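You operate a simulated robot arm through the tools that you are given. There is no shell and no other tool.

Carry out the task below with a simulated robot arm. There is one attempt and no reset: what you move stays moved.

TASK
Check channel 57 on the meter plate at 4 mA, then 20 mA.
Fine: switch on, black dial to 57; set the orange dial and press the green button at each value; leave it on and its plug in.

Only the result counts: the job must be done as asked and must still hold three seconds after the hand-in. Knocking over, shifting, dropping, spilling or breaking anything else fails it.

THE ROBOT
A 6-joint arm with a two-finger parallel gripper, fixed in place. Base frame: the origin is at the foot of the arm, x ahead of it, y to its left, z up; the work surface is at about z = 0. Readings come in m, degrees, newtons and seconds.
With the tool pointing down near the work surface it reaches from about 0.24 to 0.58 m from the base axis. Its first joint turns from -166.0 to 166.0 degrees. Payload 1.5 kg.
The TCP is the grasp point between the finger pads, 0.03 m short of the fingertips. In the tool frame z runs along the fingers and y along their closing line. The gripper opens to 0.08 m. The fingers are 0.017 m wide and 0.012 m thick; the gripper's body (0.04 by 0.082 m) begins 0.08 m behind the TCP.
Orientation is that of the tool frame in the base frame, as a unit quaternion [w, x, y, z]. With the fingers straight down and closing along the base's y, the tool's x points along the base's -x, its y along +y and its z along -z.

THE INTERFACE
- The arm moves only by the tool step_arm. Its argument "increments" is a list of rows, each a list of 2 entries, a list of its own where there are three numbers: the shift along the base's x, y, z in units of 250 mm (1.0 is 250 mm), then the turn, a rotation vector about the base's x, y, z in units of 60 degrees (1.0 is 60 degrees). In form: [[[x, y, z], [rx, ry, rz]], ...]. A call has 1 to 20 rows; each row is the pose to reach, as a shift and turn from the pose commanded when the call began. "hand" is the finger opening in mm, from 0 to 80, set as the call begins (left out, the last holds). A call with a number of a shift or a turn outside -1 to 1 is refused whole. Rows are played at 5 a second. More than 0.05 m and 8.6 degrees between two rows, or a gripper value outside its range, and nothing of the call is played. Where a pose cannot be reached the arm comes as near as it can. A force on the tool above 40 N (or 10 N above the force at the start of the call, whichever is more), or a blocked arm, ends the call early, and 0.2 s more pass. The fingers move at their own pace (about 0.072 m/s each) and stop on an object; they squeeze with about 32 N. The grip force told is the motor's: it shows also when the fingers shut on nothing. Time passes only in rows, and 0.2 s behind the last, so rows that repeat a pose let the fingers close. The reply holds the time, the measured pose of the TCP, the force on the tool along the base axes, the opening and the grip force, in the units named above and with some noise, with the torque about the TCP (base axes, N m) and any sound that the robot's microphone picked up.
- Cameras (640 x 400 px; columns grow to the right, rows downward): "scene" is fixed at [0.0498, 0.5024, 0.6571]; the picture's right is [-0.69, -0.72, 0.00], its down [-0.41, 0.39, -0.83] and it looks along [0.60, -0.57, -0.56] (base axes); focal length 354 px, centre (320, 200). "wrist" rides on the gripper at [0.072, -0.007, -0.122] in the tool frame; the picture's right is [0.09, 1.00, 0.00], its down [-0.84, 0.08, -0.54] and it looks along [-0.54, 0.05, 0.84] (tool axes); focal length 238 px, centre (320, 200). There is no depth. A picture from a camera that has moved, and an enlarged one, comes with that camera's place and axes in the base frame and with its lens.
- camera(camera): a new picture of that camera. No time passes.
- zoom(camera, box): a new picture of the part [left, top, right, bottom] of that camera's present view, enlarged. No time passes.
- hand_in(): hands the job in; it is judged then, once.

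Places have to be worked out from the pictures, the camera data and where the tool is seen. Open the gripper and draw the arm clear of the work before you hand the job in, unless the task says otherwise.

The tools are called after "Emit:" as name(argument=value, ...) on one line, values as JSON. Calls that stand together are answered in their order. step_arm: Moves the arm, as the interface text tells. Its arguments: {"type":"object","properties":{"increments":{"type":"array","items":{"type":"array"}},"hand":{"type":"number"}},"required":["increments"]} The other tools are called the same way: camera (camera) takes a picture; zoom (camera, box) takes an enlarged picture of a part of a camera's view; hand_in () hands the job in.

At the start:

```text
clock: 0.0
tool_pos: [0.3225, 0.1469, 0.4257]
ee_rot: [0.0, 0.0, 1.0, 0.001]
wrist_force: [0.0, 0.0, -0.2]
moment: [0.02, 0.03, 0.01]
width: 0.0799
grasp_force: 0.0
```

scene: 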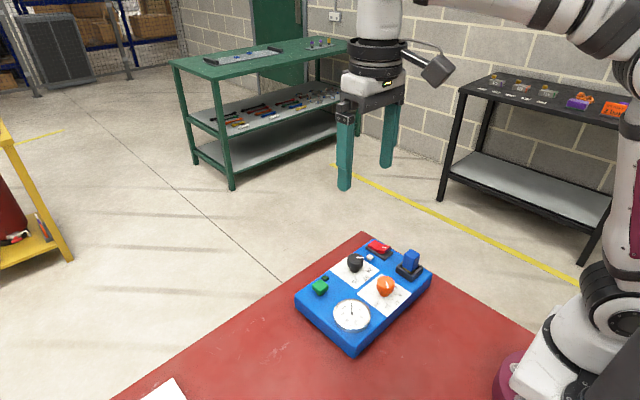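
wrist: 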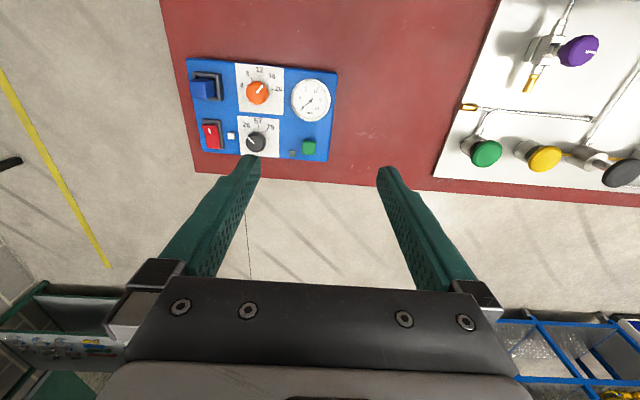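

I'll look closely at the meter plate in both cameras first, to read the dial scales and find where the parts are.

Emit:
zoom(camera="wrist", box=[180, 50, 340, 170])

Emit:
zoom(camera="scene", box=[285, 225, 445, 360])

```text
3.33 times, centred on (260, 110) of wrist
camera zoom: at [0.2501, 0.1403, 0.5475], right [-0.09, 1.0, 0.0], down [0.84, 0.08, 0.54], along [0.54, 0.05, -0.84], focal length 794 px, centre (520, 500)
```

zoom: 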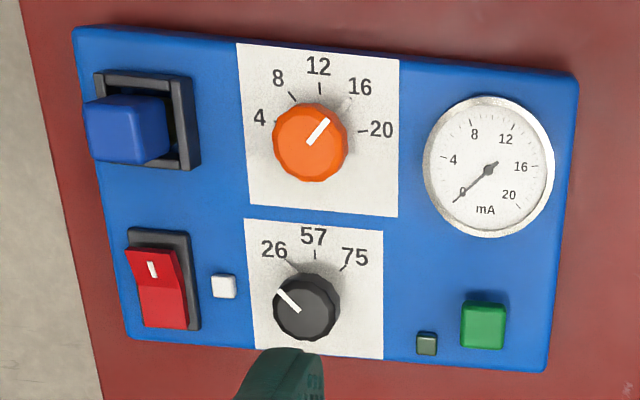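

```text
2.96 times, centred on (365, 292) of scene
camera zoom: at [0.0498, 0.5024, 0.6571], right [-0.69, -0.72, 0.0], down [-0.41, 0.39, -0.83], along [0.6, -0.57, -0.56], focal length 1047 px, centre (187, -74)
```

zoom: 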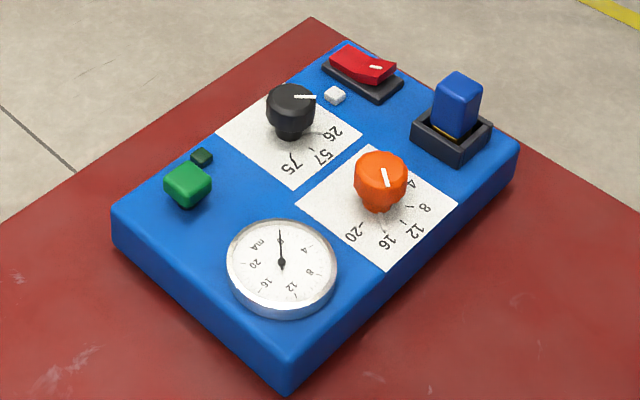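

The black and orange dials look to be roughly at x≈0.425 and 0.33, y≈0.03, with the plug near y≈-0.06. I'll move to a point high above the plate so the wrist camera sees all of it above the fingertips.

Emit:
step_arm(increments=[[[0.046, -0.086, -0.1], [0, 0, 0]], [[0.092, -0.171, -0.2], [0, 0, 0]], [[0.138, -0.257, -0.3], [0, 0, 0]], [[0.184, -0.342, -0.4], [0, 0, 0]], [[0.23, -0.428, -0.5], [0, 0, 0]], [[0.23, -0.428, -0.5], [0, 0, 0]]], hand=80)

Emit:
camera(camera="wrist")

Emit:
camera(camera="scene")

```text
clock: 1.4
tool_pos: [0.3803, 0.0397, 0.3011]
ee_rot: [0.0, 0.0, 1.0, 0.002]
wrist_force: [0.0, -0.3, 0.0]
moment: [0.0, 0.03, 0.01]
width: 0.0801
grasp_force: 0.0
```

```text
taken
camera wrist: at [0.3088, 0.0326, 0.4229], right [-0.09, 1.0, 0.0], down [0.84, 0.08, 0.54], along [0.54, 0.05, -0.84], focal length 238 px, centre (320, 200)
```

wrist: 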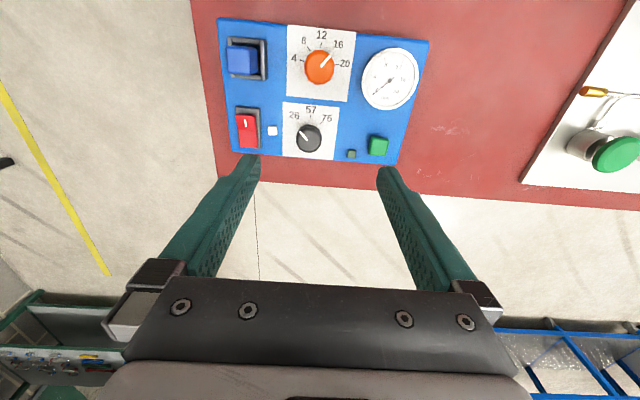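

```text
taken
```

scene: 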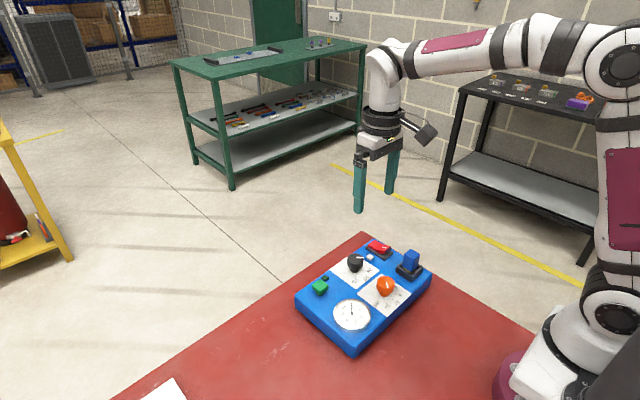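

The whole plate is visible above the fingertips. I'll zoom in for detail.

Emit:
zoom(camera="wrist", box=[210, 10, 330, 85])

Emit:
zoom(camera="wrist", box=[220, 90, 340, 165])

Emit:
zoom(camera="wrist", box=[320, 20, 440, 170])

Emit:
zoom(camera="scene", box=[340, 230, 440, 292])

```text
5.33 times, centred on (270, 48) of wrist
camera zoom: at [0.3088, 0.0326, 0.4229], right [-0.09, 1.0, 0.0], down [0.84, 0.08, 0.54], along [0.54, 0.05, -0.84], focal length 1271 px, centre (587, 1013)
```

zoom: 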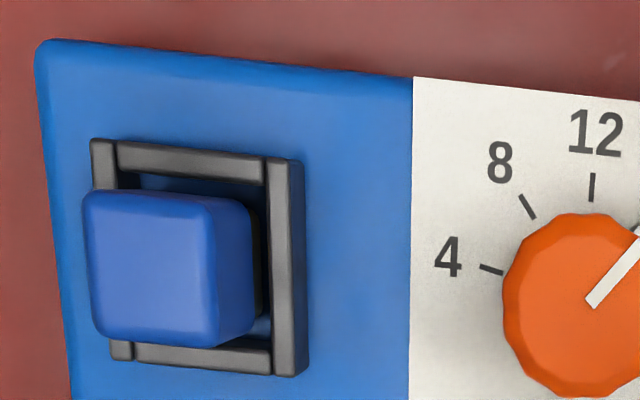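

```text
5.33 times, centred on (280, 128) of wrist
camera zoom: at [0.3088, 0.0326, 0.4229], right [-0.09, 1.0, 0.0], down [0.84, 0.08, 0.54], along [0.54, 0.05, -0.84], focal length 1271 px, centre (533, 587)
```

zoom: 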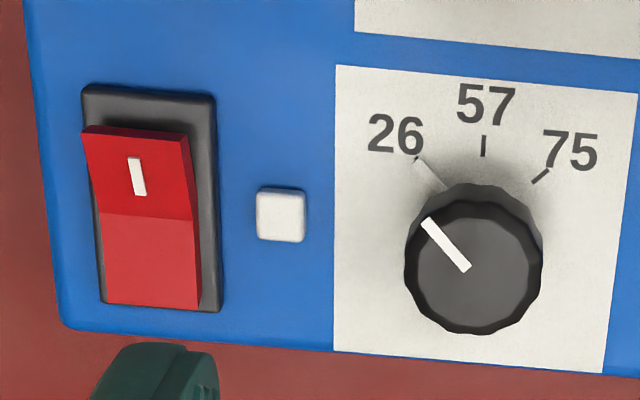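

```text
2.67 times, centred on (380, 95) of wrist
camera zoom: at [0.3088, 0.0326, 0.4229], right [-0.09, 1.0, 0.0], down [0.84, 0.08, 0.54], along [0.54, 0.05, -0.84], focal length 636 px, centre (160, 480)
```

zoom: 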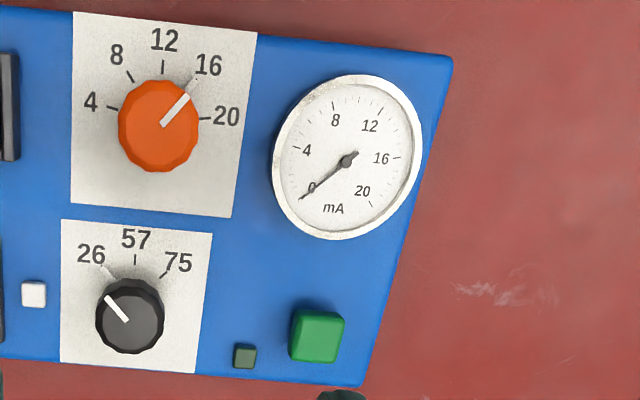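

```text
6.40 times, centred on (390, 261) of scene
camera zoom: at [0.0498, 0.5024, 0.6571], right [-0.69, -0.72, 0.0], down [-0.41, 0.39, -0.83], along [0.6, -0.57, -0.56], focal length 2262 px, centre (-128, -190)
```

zoom: 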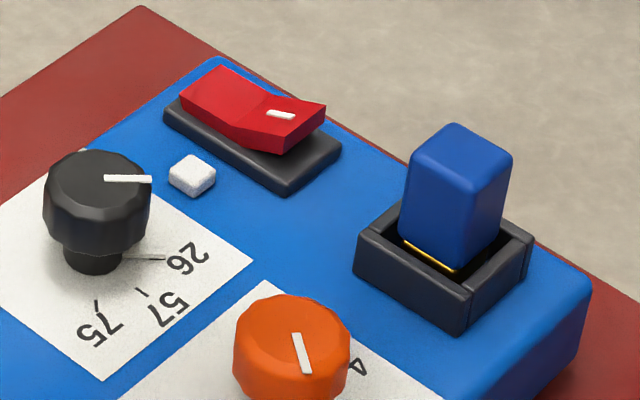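

Reading the pictures: the rocker's "I" end (toward the base) is raised, so the meter is off. The black dial points to 26, the orange one to about 16, and the plug stands in its socket. I judge the I end to be at about (0.408, -0.066, 0.068), so I'll close the fingers and hover above it.

Emit:
step_arm(increments=[[[0.0216, -0.0847, -0.12], [0, 0, 0]], [[0.0432, -0.1694, -0.24], [0, 0, 0]], [[0.0648, -0.2542, -0.36], [0, 0, 0]], [[0.0864, -0.3389, -0.48], [0, 0, 0]], [[0.108, -0.4236, -0.603], [0, 0, 0]], [[0.108, -0.4236, -0.603], [0, 0, 0]]], hand=0)

Emit:
camera(camera="wrist")

Emit:
zoom(camera="scene", box=[320, 180, 460, 290])

```text
clock: 2.8
tool_pos: [0.4086, -0.0666, 0.151]
ee_rot: [-0.001, 0.001, 1.0, 0.002]
wrist_force: [0.6, 0.0, 0.5]
moment: [-0.01, 0.01, 0.03]
width: 0.0002
grasp_force: 21.7
```

```text
taken
camera wrist: at [0.3355, -0.0736, 0.2728], right [-0.09, 1.0, 0.0], down [0.84, 0.07, 0.54], along [0.54, 0.05, -0.84], focal length 238 px, centre (320, 200)
```

wrist: 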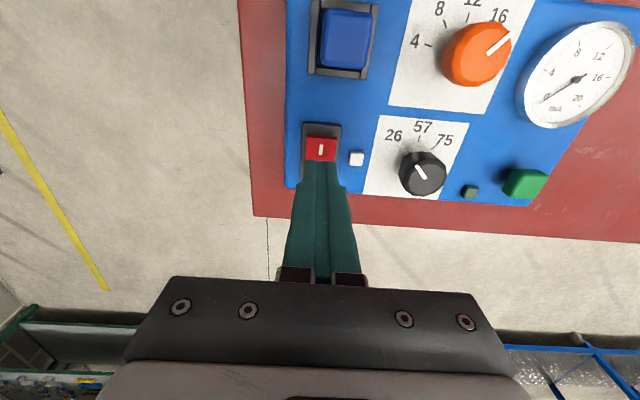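

```text
3.64 times, centred on (390, 235) of scene
camera zoom: at [0.0498, 0.5024, 0.6571], right [-0.69, -0.72, 0.0], down [-0.41, 0.39, -0.83], along [0.6, -0.57, -0.56], focal length 1285 px, centre (66, 73)
```

zoom: 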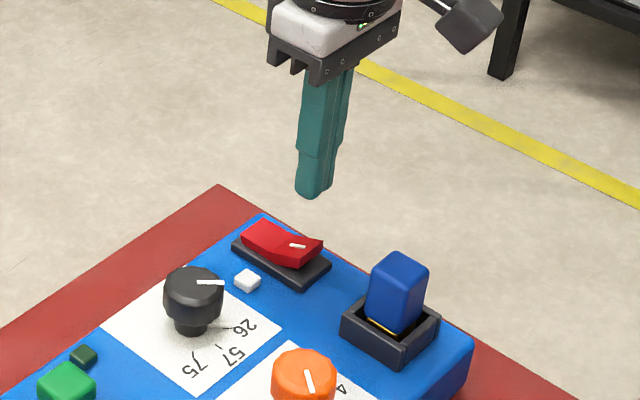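

The fingertips sit over the rocker's I end, which agrees with my estimate. I'll go down gently to contact and press a little, watching the force and listening for a click.

Emit:
step_arm(increments=[[[-0.002, 0, -0.1], [0, 0, 0]], [[-0.002, 0, -0.18], [0, 0, 0]], [[-0.002, 0, -0.2], [0, 0, 0]], [[-0.002, 0, -0.21], [0, 0, 0]], [[-0.002, 0, -0.22], [0, 0, 0]], [[-0.002, 0, -0.23], [0, 0, 0]]], hand=0)

Emit:
zoom(camera="scene", box=[320, 210, 460, 300])

```text
clock: 4.2
tool_pos: [0.4063, -0.0654, 0.0954]
ee_rot: [0.001, 0.001, 1.0, 0.002]
wrist_force: [-3.2, 0.9, 7.5]
moment: [0.0, 0.04, 0.0]
width: 0.0001
grasp_force: 21.3
stopped in row 6: the force on the tool passed its limit at 54 N (the readings are from after the stop); the commanded pose is now the measured one
```

```text
4.44 times, centred on (390, 255) of scene
camera zoom: at [0.0498, 0.5024, 0.6571], right [-0.69, -0.72, 0.0], down [-0.41, 0.39, -0.83], along [0.6, -0.57, -0.56], focal length 1571 px, centre (9, -44)
```

zoom: 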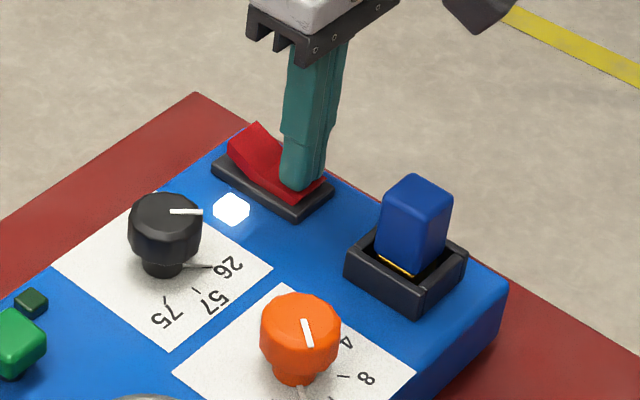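

The lamp lit, so the meter is on. I'll lift straight up, open the fingers, and move over the black dial at about (0.4255, 0.0275).

Emit:
step_arm(increments=[[[0, 0, 0.1], [0, 0, 0]], [[0, 0, 0.25], [0, 0, 0]], [[0, 0, 0.4], [0, 0, 0]], [[0.02, 0.1, 0.4], [0, 0, 0]], [[0.05, 0.24, 0.4], [0, 0, 0]], [[0.077, 0.3716, 0.4], [0, 0, 0]], [[0.077, 0.3716, 0.4], [0, 0, 0]]])

Emit:
step_arm(increments=[[[0, 0, 0], [0, 0, 0]], [[0, 0, 0], [0, 0, 0]]], hand=60)

Emit:
camera(camera="wrist")

Emit:
zoom(camera="scene", box=[280, 180, 460, 340])

```text
clock: 5.8
tool_pos: [0.4276, 0.0277, 0.1947]
ee_rot: [0.001, 0.002, 1.0, 0.002]
wrist_force: [0.0, 0.2, -0.4]
moment: [0.04, -0.03, -0.01]
width: 0.0
grasp_force: 20.9
```

```text
clock: 6.4
tool_pos: [0.4275, 0.0272, 0.1945]
ee_rot: [0.001, 0.001, 1.0, 0.002]
wrist_force: [-0.4, -0.1, 0.3]
moment: [0.0, 0.01, 0.02]
width: 0.0601
grasp_force: 0.0
```

```text
taken
camera wrist: at [0.355, 0.0198, 0.3166], right [-0.09, 1.0, 0.0], down [0.84, 0.07, 0.54], along [0.54, 0.05, -0.84], focal length 238 px, centre (320, 200)
```

wrist: 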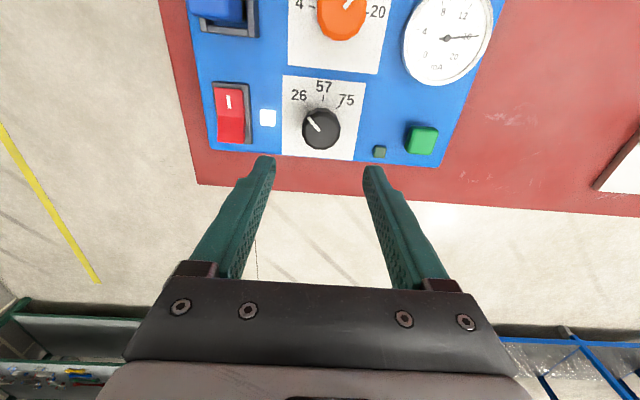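

```text
2.50 times, centred on (370, 260) of scene
camera zoom: at [0.0498, 0.5024, 0.6571], right [-0.69, -0.72, 0.0], down [-0.41, 0.39, -0.83], along [0.6, -0.57, -0.56], focal length 884 px, centre (195, 50)
```

zoom: 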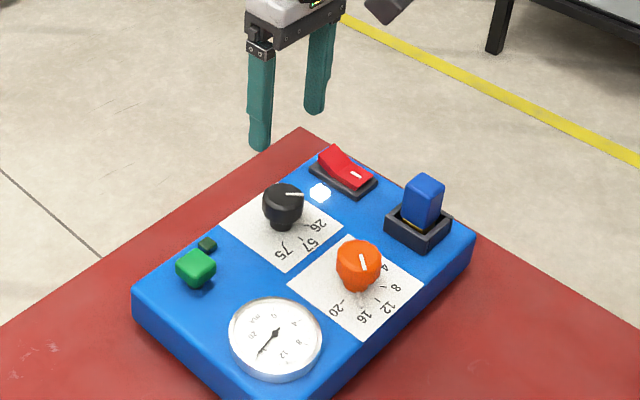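

The lamp is lit and the meter needle has moved. I'll zoom on the dials and the meter to refine the knob position and take the reading.

Emit:
zoom(camera="wrist", box=[395, 0, 500, 90])

Emit:
zoom(camera="wrist", box=[260, 70, 380, 170])

Emit:
zoom(camera="scene", box=[320, 240, 410, 340])

```text
4.44 times, centred on (448, 45) of wrist
camera zoom: at [0.355, 0.0198, 0.3166], right [-0.09, 1.0, 0.0], down [0.84, 0.07, 0.54], along [0.54, 0.05, -0.84], focal length 1059 px, centre (-247, 889)
```

zoom: 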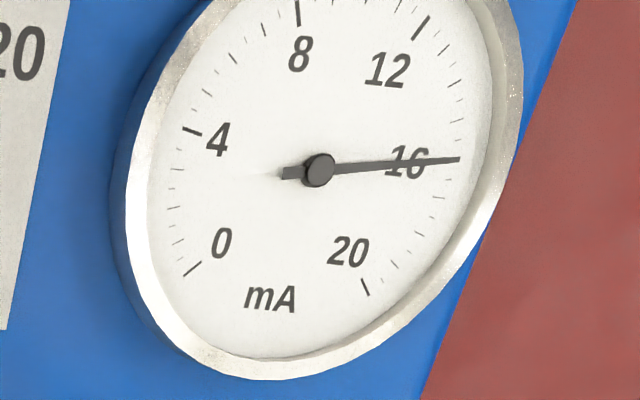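

```text
4.00 times, centred on (320, 120) of wrist
camera zoom: at [0.355, 0.0198, 0.3166], right [-0.09, 1.0, 0.0], down [0.84, 0.07, 0.54], along [0.54, 0.05, -0.84], focal length 953 px, centre (320, 520)
```

zoom: 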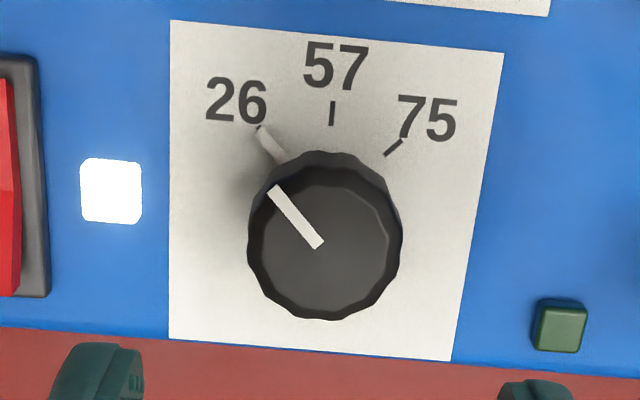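

```text
4.00 times, centred on (365, 290) of scene
camera zoom: at [0.0498, 0.5024, 0.6571], right [-0.69, -0.72, 0.0], down [-0.41, 0.39, -0.83], along [0.6, -0.57, -0.56], focal length 1414 px, centre (140, -160)
```

zoom: 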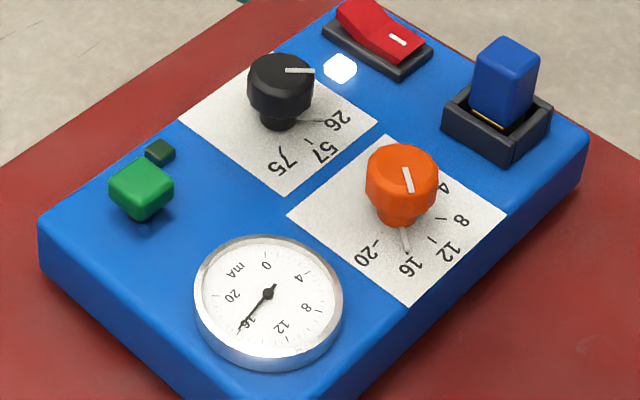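

The meter reads 16 with the orange dial at 16, so its readout can be used for checking. The black knob's top centre again works out at (0.4255, 0.0274, 0.081), so I'll lower the open fingers around it, with the tips just above the plate.

Emit:
step_arm(increments=[[[-0.006, 0, -0.1], [0, 0, 0]], [[-0.006, 0, -0.2], [0, 0, 0]], [[-0.006, 0, -0.28], [0, 0, 0]], [[-0.006, 0, -0.35], [0, 0, 0]], [[-0.006, 0, -0.4], [0, 0, 0]], [[-0.006, 0, -0.426], [0, 0, 0]], [[-0.006, 0, -0.426], [0, 0, 0]]], hand=60)

Emit:
zoom(camera="scene", box=[300, 200, 430, 310])

Emit:
camera(camera="wrist")

```text
clock: 8.0
tool_pos: [0.4249, 0.0273, 0.0884]
ee_rot: [0.001, 0.001, 1.0, 0.002]
wrist_force: [0.4, -0.2, 0.3]
moment: [-0.01, -0.03, -0.04]
width: 0.0599
grasp_force: 0.2
```

```text
3.64 times, centred on (365, 255) of scene
camera zoom: at [0.0498, 0.5024, 0.6571], right [-0.69, -0.72, 0.0], down [-0.41, 0.39, -0.83], along [0.6, -0.57, -0.56], focal length 1285 px, centre (156, 0)
```

zoom: 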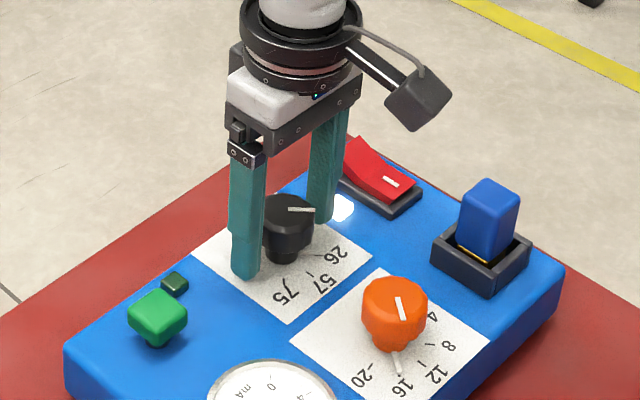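

```text
taken
camera wrist: at [0.3524, 0.0207, 0.2102], right [-0.09, 1.0, 0.0], down [0.84, 0.07, 0.54], along [0.54, 0.05, -0.84], focal length 238 px, centre (320, 200)
```

wrist: 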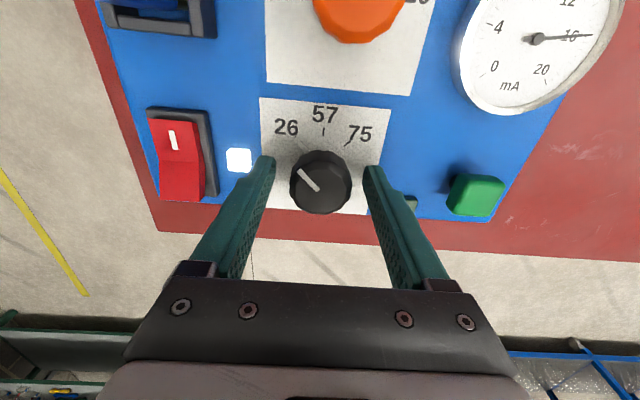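

The fingers straddle the black knob symmetrically with clearance. I'll close on it.

Emit:
step_arm(increments=[[[0, 0, 0], [0, 0, 0]], [[0, 0, 0], [0, 0, 0]], [[0, 0, 0], [0, 0, 0]]], hand=0)

Emit:
camera(camera="wrist")

```text
clock: 8.8
tool_pos: [0.425, 0.0275, 0.089]
ee_rot: [0.001, 0.001, 1.0, 0.001]
wrist_force: [1.7, 7.0, 1.7]
moment: [0.13, -0.21, -0.01]
width: 0.0373
grasp_force: 31.9
```

```text
taken
camera wrist: at [0.3524, 0.0209, 0.2103], right [-0.09, 1.0, 0.0], down [0.84, 0.07, 0.54], along [0.54, 0.05, -0.84], focal length 238 px, centre (320, 200)
```

wrist: 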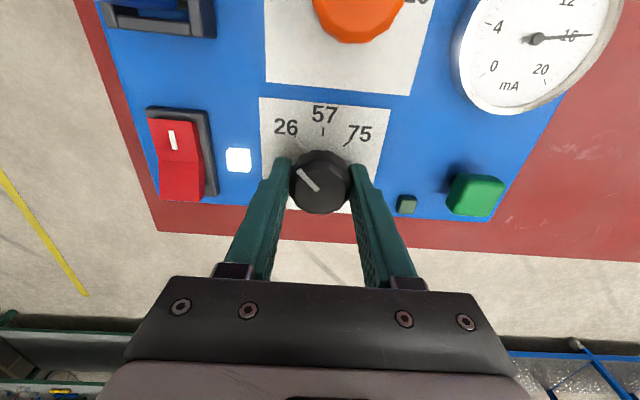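

The knob is held at 37.3 mm. I'll turn it 45° clockwise seen from above (negative about z), from 26 toward 57, in small rows.

Emit:
step_arm(increments=[[[0, 0.001, 0], [0, 0, -0.125]], [[0, 0.002, 0], [0, 0, -0.25]], [[0, 0.002, 0], [0, 0, -0.375]], [[0, 0.002, 0], [0, 0, -0.5]], [[0, 0.002, 0], [0, 0, -0.625]], [[0, 0.002, 0], [0, 0, -0.75]], [[0, 0.002, 0], [0, 0, -0.75]]], hand=0)

Emit:
camera(camera="wrist")

Emit:
zoom(camera="scene", box=[300, 200, 430, 310])

```text
clock: 10.4
tool_pos: [0.4241, 0.0279, 0.0892]
ee_rot: [0.003, 0.384, 0.923, 0.002]
wrist_force: [4.9, 22.1, 12.2]
moment: [0.6, 0.04, -0.05]
width: 0.0371
grasp_force: 32.1
```

```text
taken
camera wrist: at [0.3684, 0.0739, 0.2101], right [0.64, 0.77, 0.0], down [0.64, -0.54, 0.54], along [0.42, -0.35, -0.84], focal length 238 px, centre (320, 200)
```

wrist: 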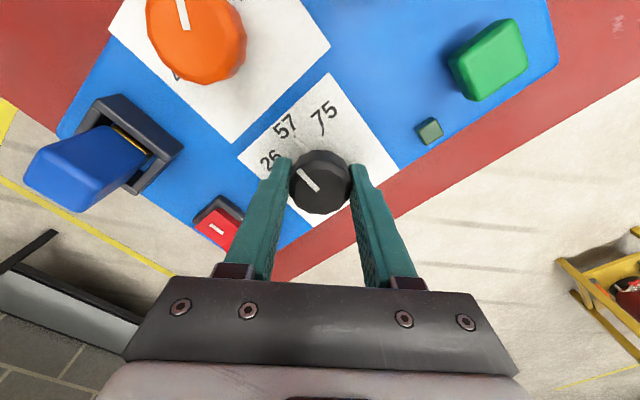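

```text
3.64 times, centred on (365, 255) of scene
camera zoom: at [0.0498, 0.5024, 0.6571], right [-0.69, -0.72, 0.0], down [-0.41, 0.39, -0.83], along [0.6, -0.57, -0.56], focal length 1285 px, centre (156, 0)
```

zoom: 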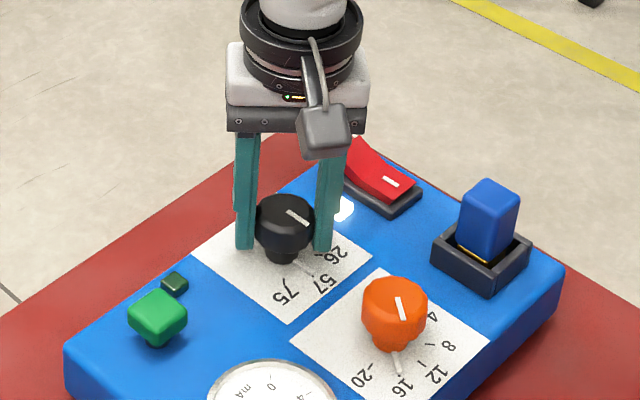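

The knob turned with the gripper, though the side force rose to about 22 N. I'll zoom in on the pointer and the 57 tick before releasing.

Emit:
zoom(camera="wrist", box=[240, 80, 400, 230])

Emit:
zoom(camera="scene", box=[340, 245, 405, 290])

```text
2.67 times, centred on (320, 155) of wrist
camera zoom: at [0.3684, 0.0739, 0.2101], right [0.64, 0.77, 0.0], down [0.64, -0.54, 0.54], along [0.42, -0.35, -0.84], focal length 636 px, centre (320, 320)
```

zoom: 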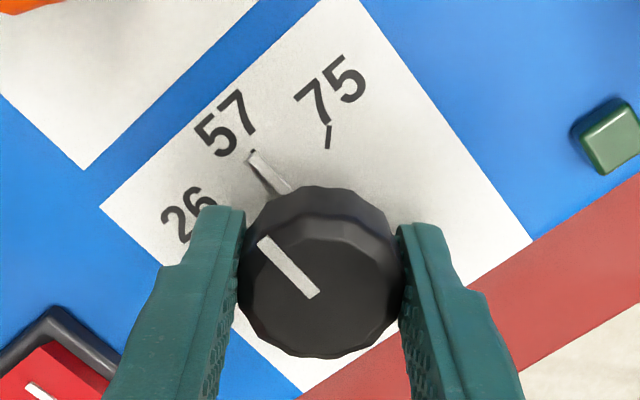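

```text
8.89 times, centred on (372, 268) of scene
camera zoom: at [0.0498, 0.5024, 0.6571], right [-0.69, -0.72, 0.0], down [-0.41, 0.39, -0.83], along [0.6, -0.57, -0.56], focal length 3142 px, centre (-147, -400)
```

zoom: 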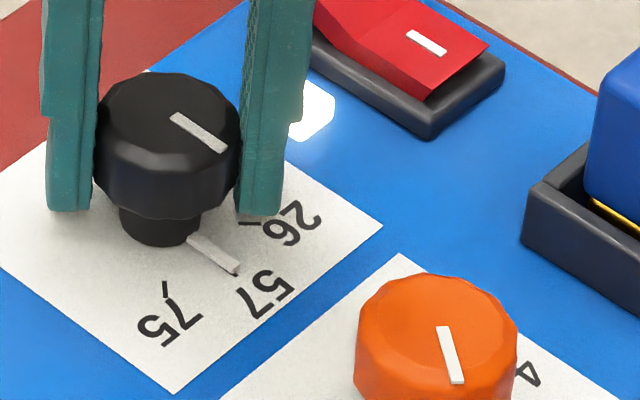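

The skirt pointer lies right over the 57 tick. I'll open the fingers in place and then lift straight up.

Emit:
step_arm(increments=[[[0, 0, 0], [0, 0, 0]], [[0, 0, 0], [0, 0, 0]], [[0, 0, 0], [0, 0, 0]]], hand=60)

Emit:
step_arm(increments=[[[0, 0, 0.1], [0, 0, 0]], [[0, 0, 0.2], [0, 0, 0]], [[0, 0, 0.35], [0, 0, 0]], [[0, 0, 0.45], [0, 0, 0]], [[0, 0, 0.45], [0, 0, 0]]], hand=60)

Emit:
camera(camera="wrist")

Emit:
zoom(camera="scene", box=[290, 225, 440, 350])

```text
clock: 11.2
tool_pos: [0.4242, 0.0271, 0.0874]
ee_rot: [0.002, 0.383, 0.924, 0.001]
wrist_force: [-0.2, 0.2, 0.1]
moment: [0.0, 0.01, -0.01]
width: 0.0603
grasp_force: 0.0
```

```text
clock: 12.4
tool_pos: [0.4233, 0.027, 0.2013]
ee_rot: [0.002, 0.383, 0.924, 0.001]
wrist_force: [-0.6, 0.8, -0.1]
moment: [0.0, 0.03, 0.02]
width: 0.06
grasp_force: 0.1
```

```text
taken
camera wrist: at [0.3669, 0.0727, 0.3236], right [0.64, 0.77, 0.0], down [0.64, -0.54, 0.54], along [0.42, -0.35, -0.84], focal length 238 px, centre (320, 200)
```

wrist: 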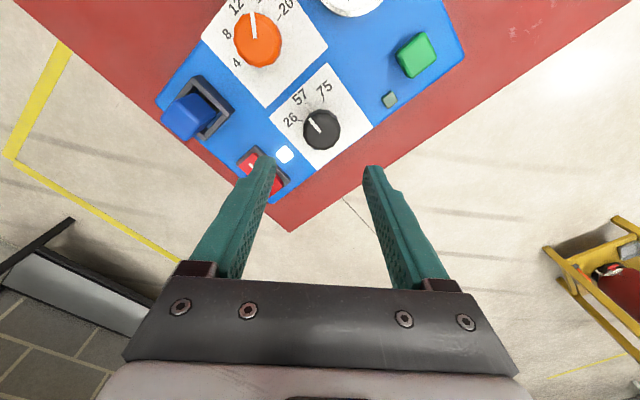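

```text
3.20 times, centred on (365, 288) of scene
camera zoom: at [0.0498, 0.5024, 0.6571], right [-0.69, -0.72, 0.0], down [-0.41, 0.39, -0.83], along [0.6, -0.57, -0.56], focal length 1131 px, centre (176, -80)
```

zoom: 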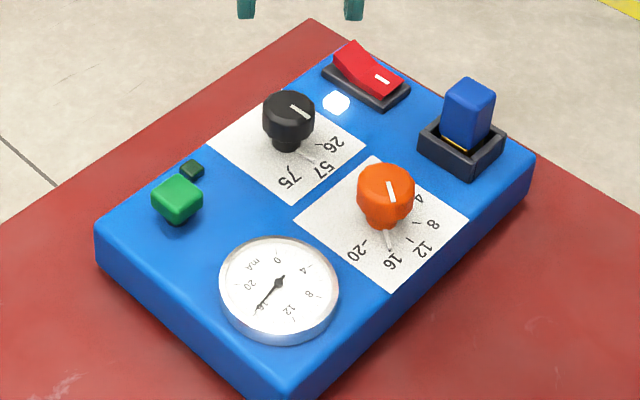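

The black dial rests on 57 and the meter still reads 16. Now I'll move above the orange dial at about (0.332, 0.0335), turning the tool to about -60° so there's room for a counter-clockwise turn to 4.

Emit:
zoom(camera="wrist", box=[260, 70, 380, 170])

Emit:
step_arm(increments=[[[-0.1, 0.006, 0], [0, 0, -0.07]], [[-0.2, 0.012, 0], [0, 0, -0.14]], [[-0.3, 0.018, 0], [0, 0, -0.2]], [[-0.368, 0.022, 0], [0, 0, -0.25]], [[-0.368, 0.022, 0], [0, 0, -0.25]], [[-0.368, 0.022, 0], [0, 0, -0.25]]], hand=60)

Emit:
camera(camera="wrist")

```text
4.00 times, centred on (320, 120) of wrist
camera zoom: at [0.3669, 0.0727, 0.3236], right [0.64, 0.77, 0.0], down [0.64, -0.54, 0.54], along [0.42, -0.35, -0.84], focal length 953 px, centre (320, 520)
```

zoom: 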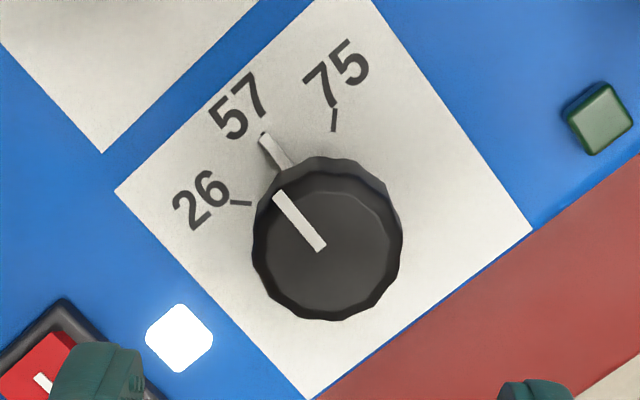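

```text
clock: 13.8
tool_pos: [0.3314, 0.0351, 0.1997]
ee_rot: [0.002, 0.501, 0.865, 0.001]
wrist_force: [0.1, 0.1, 0.5]
moment: [-0.02, -0.01, 0.02]
width: 0.06
grasp_force: 0.0
```

```text
taken
camera wrist: at [0.2892, 0.0929, 0.3221], right [0.82, 0.58, 0.0], down [0.48, -0.69, 0.54], along [0.31, -0.44, -0.84], focal length 238 px, centre (320, 200)
```

wrist: 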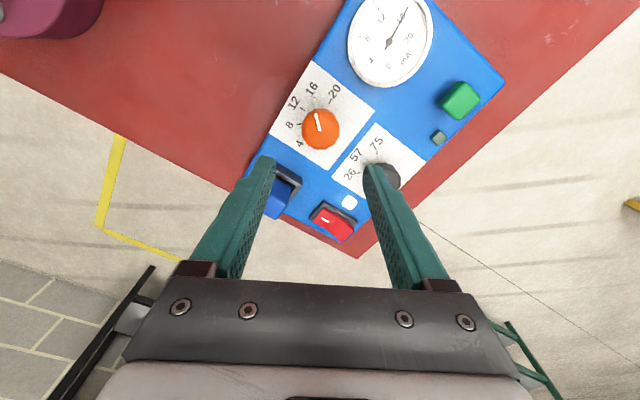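

The black pointer is exactly on 57. I'll zoom on the orange knob to refine its centre.

Emit:
zoom(camera="wrist", box=[260, 75, 380, 175])

Emit:
zoom(camera="scene", box=[350, 260, 425, 320])

```text
4.00 times, centred on (320, 125) of wrist
camera zoom: at [0.2892, 0.0929, 0.3221], right [0.82, 0.58, 0.0], down [0.48, -0.69, 0.54], along [0.31, -0.44, -0.84], focal length 953 px, centre (320, 500)
```

zoom: 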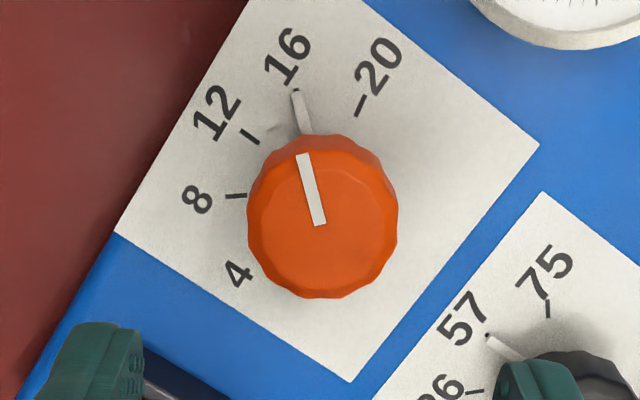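

```text
6.67 times, centred on (388, 290) of scene
camera zoom: at [0.0498, 0.5024, 0.6571], right [-0.69, -0.72, 0.0], down [-0.41, 0.39, -0.83], along [0.6, -0.57, -0.56], focal length 2356 px, centre (-130, -400)
```

zoom: 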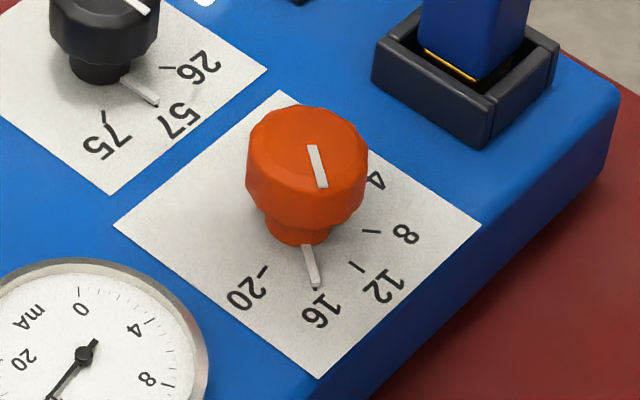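

The orange centre works out at about (0.3315, 0.0342), nearly under the TCP. Before gripping I'll check in the air that the wrist can swing from -60° to +80°.

Emit:
step_arm(increments=[[[0, 0, 0], [0, 0, 0.14]], [[0, 0, 0], [0, 0, 0.28]], [[0, 0, 0], [0, 0, 0.42]], [[0, 0, 0], [0, 0, 0.56]], [[0, 0, 0], [0, 0, 0.7]], [[0, 0, 0], [0, 0, 0.84]], [[0, 0, 0], [0, 0, 0.97]], [[0, 0, 0], [0, 0, 1.0]]])

Emit:
step_arm(increments=[[[0, 0, 0], [0, 0, 0.14]], [[0, 0, 0], [0, 0, 0.28]], [[0, 0, 0], [0, 0, 0.42]], [[0, 0, 0], [0, 0, 0.56]], [[0, 0, 0], [0, 0, 0.7]], [[0, 0, 0], [0, 0, 0.84]], [[0, 0, 0], [0, 0, 0.97]], [[0, 0, 0], [0, 0, 1.0]]])

Emit:
step_arm(increments=[[[0, 0, 0], [0, 0, 0.11]], [[0, 0, 0], [0, 0, 0.22]], [[0, 0, 0], [0, 0, 0.3333]], [[0, 0, 0], [0, 0, 0.3333]]])

Emit:
camera(camera="wrist")

```text
clock: 15.6
tool_pos: [0.3329, 0.0331, 0.2004]
ee_rot: [0.001, 0.001, 1.0, 0.001]
wrist_force: [0.0, -0.3, 0.4]
moment: [0.0, 0.02, 0.03]
width: 0.06
grasp_force: 0.1
```

```text
clock: 17.4
tool_pos: [0.3331, 0.0331, 0.2006]
ee_rot: [-0.001, -0.499, 0.866, 0.003]
wrist_force: [-0.1, 0.1, 0.5]
moment: [0.0, 0.01, -0.04]
width: 0.0599
grasp_force: 0.0
```

```text
clock: 18.4
tool_pos: [0.3332, 0.034, 0.2002]
ee_rot: [0.0, -0.642, 0.766, 0.002]
wrist_force: [0.2, -0.3, -0.5]
moment: [-0.03, -0.01, -0.03]
width: 0.06
grasp_force: 0.0
```

```text
taken
camera wrist: at [0.3268, -0.0388, 0.3227], right [-1.0, 0.08, 0.0], down [0.07, 0.84, 0.54], along [0.04, 0.54, -0.84], focal length 238 px, centre (320, 200)
```

wrist: 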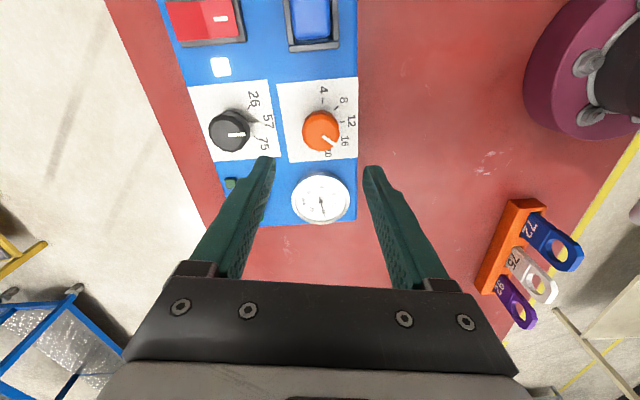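

The wrist covers this range with the TCP steady. I'll take a zoom from this side as a second fix on the orange knob.

Emit:
zoom(camera="wrist", box=[260, 75, 380, 175])

```text
4.00 times, centred on (320, 125) of wrist
camera zoom: at [0.3268, -0.0388, 0.3227], right [-1.0, 0.08, 0.0], down [0.07, 0.84, 0.54], along [0.04, 0.54, -0.84], focal length 953 px, centre (320, 500)
```

zoom: 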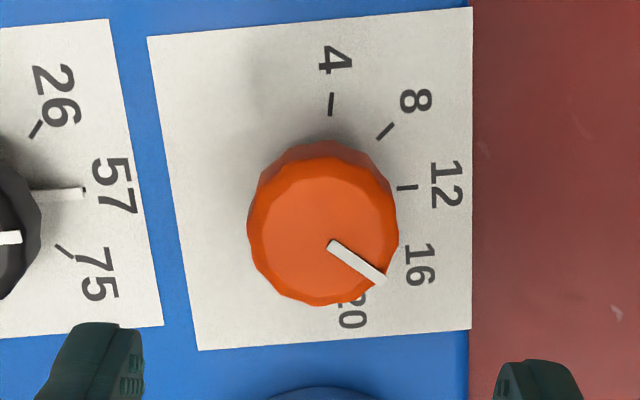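

Averaging the views gives the orange centre at about (0.3322, 0.0343, top 0.081). I'll swing back to -60°, nudge onto that point, and lower around the knob.

Emit:
step_arm(increments=[[[0, 0, 0], [0, 0, -0.14]], [[0, 0, 0], [0, 0, -0.28]], [[0, 0, 0], [0, 0, -0.42]], [[0, 0, 0], [0, 0, -0.56]], [[0, 0, 0], [0, 0, -0.7]], [[0, 0, 0], [0, 0, -0.84]], [[0, 0, 0], [0, 0, -0.97]], [[0, 0, 0], [0, 0, -1.0]]])

Emit:
step_arm(increments=[[[0, 0, 0], [0, 0, -0.14]], [[0, 0, 0], [0, 0, -0.28]], [[0, 0, 0], [0, 0, -0.42]], [[0, 0, 0], [0, 0, -0.56]], [[0, 0, 0], [0, 0, -0.7]], [[0, 0, 0], [0, 0, -0.84]], [[0, 0, 0], [0, 0, -0.97]], [[0, 0, 0], [0, 0, -1.0]]])

Emit:
step_arm(increments=[[[0, 0.002, 0], [0, 0, -0.11]], [[0, 0.002, 0], [0, 0, -0.22]], [[0, 0.002, 0], [0, 0, -0.3333]], [[0, 0.002, 0], [0, 0, -0.3333]], [[0, 0.002, 0], [0, 0, -0.3333]]], hand=60)

```text
clock: 20.2
tool_pos: [0.3314, 0.033, 0.2009]
ee_rot: [0.001, -0.172, 0.985, 0.001]
wrist_force: [1.1, -0.1, -0.5]
moment: [0.02, 0.0, -0.03]
width: 0.0599
grasp_force: 0.1
```

```text
clock: 22.0
tool_pos: [0.3335, 0.0333, 0.1998]
ee_rot: [0.001, 0.343, 0.939, 0.001]
wrist_force: [-0.6, -0.5, 0.5]
moment: [0.01, -0.01, 0.0]
width: 0.0602
grasp_force: 0.0
```

```text
clock: 23.2
tool_pos: [0.333, 0.0337, 0.201]
ee_rot: [0.001, 0.502, 0.865, 0.001]
wrist_force: [0.6, 0.1, -0.6]
moment: [0.0, 0.02, -0.02]
width: 0.06
grasp_force: 0.1
```

The tool is at -60° over the orange knob. Now I'll lower the open fingers around it.

Emit:
step_arm(increments=[[[0, 0, -0.1], [0, 0, 0]], [[0, 0, -0.2], [0, 0, 0]], [[0, 0, -0.3], [0, 0, 0]], [[0, 0, -0.38], [0, 0, 0]], [[0, 0, -0.43], [0, 0, 0]], [[0, 0, -0.45], [0, 0, 0]], [[0, 0, -0.45], [0, 0, 0]]], hand=60)

Emit:
camera(camera="wrist")

Emit:
zoom(camera="scene", box=[290, 200, 440, 340])

```text
clock: 24.8
tool_pos: [0.3326, 0.0335, 0.0879]
ee_rot: [0.003, 0.501, 0.865, 0.001]
wrist_force: [1.2, -0.3, 0.0]
moment: [-0.01, 0.0, -0.02]
width: 0.0598
grasp_force: 0.0
```

```text
taken
camera wrist: at [0.2898, 0.0931, 0.2099], right [0.82, 0.58, 0.0], down [0.48, -0.69, 0.54], along [0.31, -0.44, -0.84], focal length 238 px, centre (320, 200)
```

wrist: 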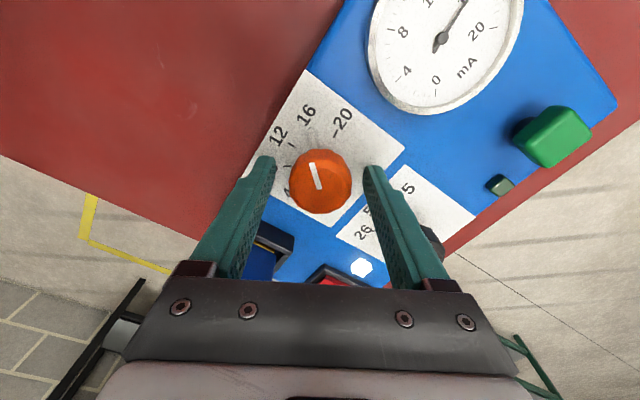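

```text
2.86 times, centred on (365, 270) of scene
camera zoom: at [0.0498, 0.5024, 0.6571], right [-0.69, -0.72, 0.0], down [-0.41, 0.39, -0.83], along [0.6, -0.57, -0.56], focal length 1010 px, centre (191, 0)
```

zoom: 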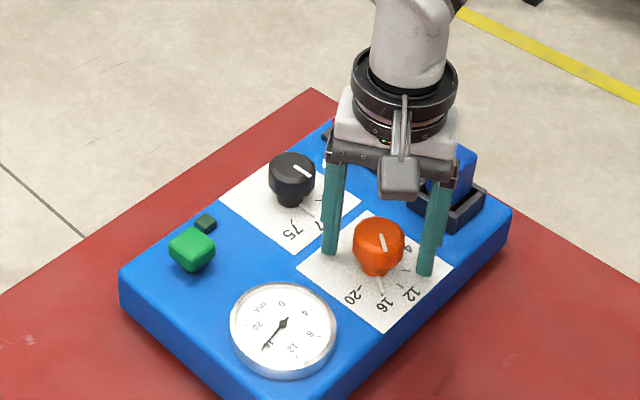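

The knob is centred between the fingers. I'll close on it and check the forces.

Emit:
step_arm(increments=[[[0, 0, 0], [0, 0, 0]], [[0, 0, 0], [0, 0, 0]], [[0, 0, 0], [0, 0, 0]]], hand=0)

```text
clock: 25.6
tool_pos: [0.3317, 0.0331, 0.0874]
ee_rot: [0.002, 0.501, 0.866, 0.001]
wrist_force: [2.0, 1.1, -0.4]
moment: [0.04, -0.06, -0.02]
width: 0.0373
grasp_force: 31.4
```

The grip is good and the side forces are low. I'll turn 60° counter-clockwise (half of the way to 4).

Emit:
step_arm(increments=[[[0, 0, 0], [0, 0, 0.125]], [[0, 0, 0], [0, 0, 0.25]], [[0, 0, 0], [0, 0, 0.375]], [[0, 0, 0], [0, 0, 0.5]], [[0, 0, 0], [0, 0, 0.625]], [[0, 0, 0], [0, 0, 0.75]], [[0, 0, 0], [0, 0, 0.875]], [[0, 0, 0], [0, 0, 1.0]], [[0, 0, 0], [0, 0, 1.0]]], hand=0)

Emit:
camera(camera="wrist")

Emit:
zoom(camera="scene", box=[300, 240, 430, 340])

```text
clock: 27.6
tool_pos: [0.3337, 0.0337, 0.0884]
ee_rot: [0.001, 0.0, 1.0, 0.002]
wrist_force: [13.4, 13.5, 0.3]
moment: [0.1, -0.5, 0.02]
width: 0.0375
grasp_force: 31.9
```

```text
taken
camera wrist: at [0.26, 0.0269, 0.2103], right [-0.09, 1.0, 0.0], down [0.84, 0.08, 0.54], along [0.54, 0.05, -0.84], focal length 238 px, centre (320, 200)
```

wrist: 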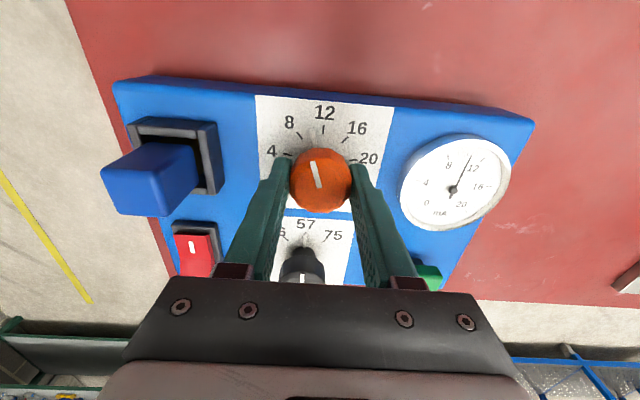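

```text
4.00 times, centred on (365, 290) of scene
camera zoom: at [0.0498, 0.5024, 0.6571], right [-0.69, -0.72, 0.0], down [-0.41, 0.39, -0.83], along [0.6, -0.57, -0.56], focal length 1414 px, centre (140, -160)
```

zoom: 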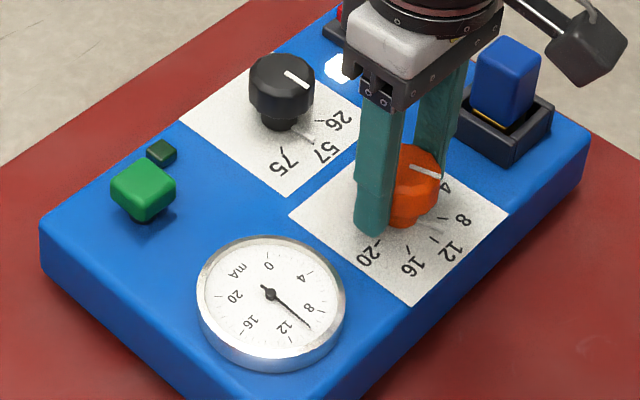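

The meter follows the dial (now about 10 mA), at 10° per mA. There's about 19 N of side load from a small offset, so I'll relieve it with a 0.5 mm shift along the force before continuing.

Emit:
step_arm(increments=[[[0.002, 0.002, 0], [0, 0, 0]], [[0.002, 0.002, 0], [0, 0, 0]]], hand=0)

Emit:
zoom(camera="scene", box=[325, 290, 380, 335])

Emit:
zoom(camera="wrist", box=[380, 120, 530, 240])

```text
clock: 28.2
tool_pos: [0.3331, 0.034, 0.0878]
ee_rot: [0.001, 0.001, 1.0, 0.002]
wrist_force: [6.7, 5.4, 0.3]
moment: [0.09, -0.27, 0.0]
width: 0.0373
grasp_force: 32.0
```

```text
8.89 times, centred on (352, 312) of scene
camera zoom: at [0.0498, 0.5024, 0.6571], right [-0.69, -0.72, 0.0], down [-0.41, 0.39, -0.83], along [0.6, -0.57, -0.56], focal length 3142 px, centre (31, -800)
```

zoom: 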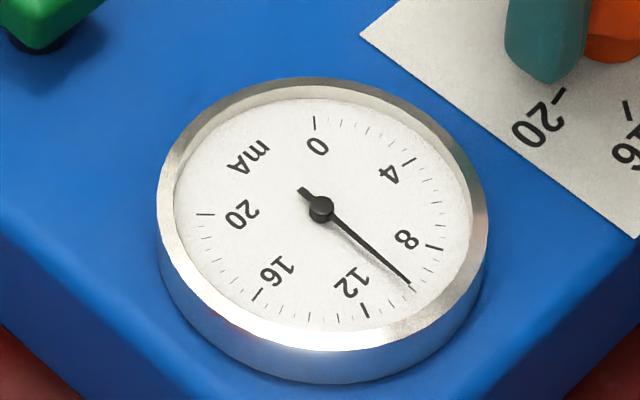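

```text
3.33 times, centred on (455, 180) of wrist
camera zoom: at [0.2601, 0.0271, 0.2104], right [-0.09, 1.0, 0.0], down [0.84, 0.07, 0.54], along [0.54, 0.05, -0.84], focal length 794 px, centre (-130, 267)
```

zoom: 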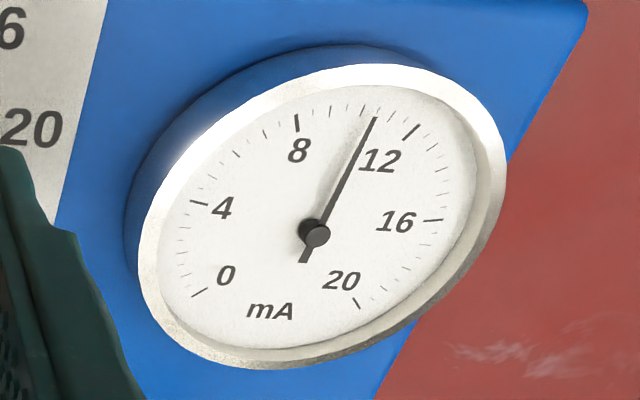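

The force halved, so that direction was right. I'll continue counter-clockwise another 60° toward 4, shifting the TCP along a small arc to keep the load low.

Emit:
step_arm(increments=[[[0.001, 0.001, 0], [0, 0, 0.125]], [[0.001, 0.002, 0], [0, 0, 0.25]], [[0.001, 0.003, 0], [0, 0, 0.375]], [[0, 0.004, 0], [0, 0, 0.5]], [[-0.001, 0.005, 0], [0, 0, 0.625]], [[-0.001, 0.005, 0], [0, 0, 0.75]], [[-0.002, 0.006, 0], [0, 0, 0.875]], [[-0.002, 0.006, 0], [0, 0, 0.95]], [[-0.002, 0.006, 0], [0, 0, 0.95]]], hand=0)

Emit:
camera(camera="wrist")

Emit:
zoom(camera="scene", box=[325, 290, 380, 335])

Emit:
zoom(camera="scene", box=[300, 240, 430, 340])

```text
clock: 30.2
tool_pos: [0.3321, 0.0359, 0.0878]
ee_rot: [0.0, -0.476, 0.879, 0.002]
wrist_force: [-5.8, -21.4, 7.6]
moment: [-0.54, 0.08, -0.01]
width: 0.0376
grasp_force: 32.2
```

```text
taken
camera wrist: at [0.2986, -0.0286, 0.2099], right [-0.88, 0.47, 0.0], down [0.39, 0.74, 0.54], along [0.25, 0.48, -0.84], focal length 238 px, centre (320, 200)
```

wrist: 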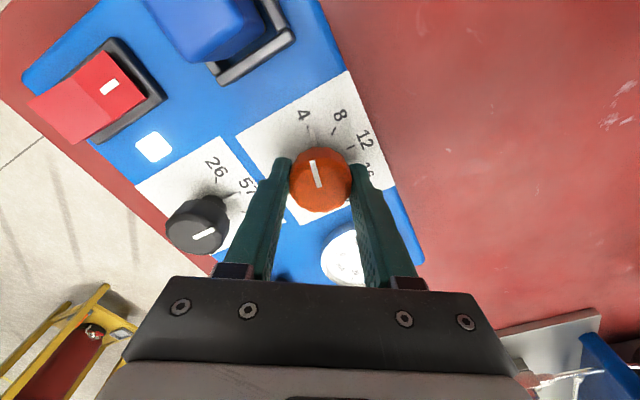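

```text
8.89 times, centred on (352, 312) of scene
camera zoom: at [0.0498, 0.5024, 0.6571], right [-0.69, -0.72, 0.0], down [-0.41, 0.39, -0.83], along [0.6, -0.57, -0.56], focal length 3142 px, centre (31, -800)
```

zoom: 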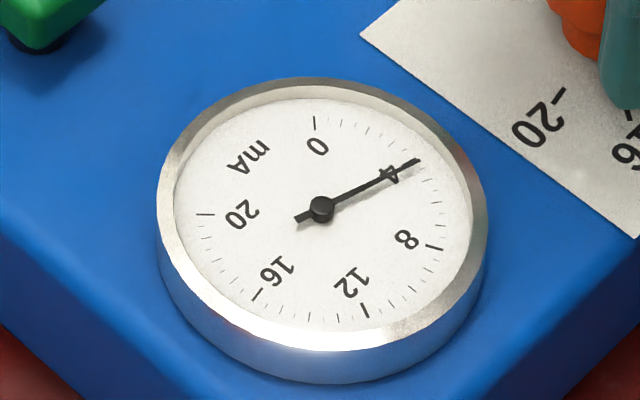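

```text
4.00 times, centred on (365, 290) of scene
camera zoom: at [0.0498, 0.5024, 0.6571], right [-0.69, -0.72, 0.0], down [-0.41, 0.39, -0.83], along [0.6, -0.57, -0.56], focal length 1414 px, centre (140, -160)
```

zoom: 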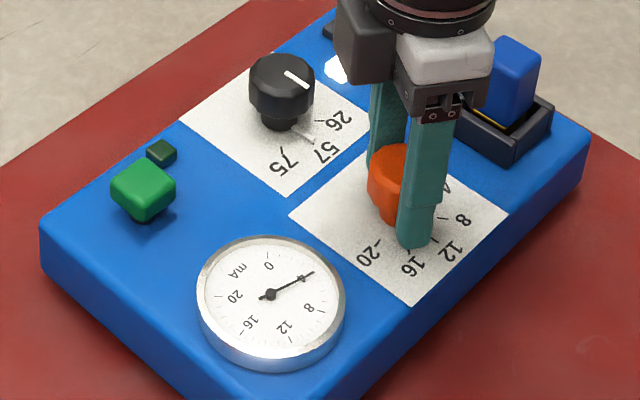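

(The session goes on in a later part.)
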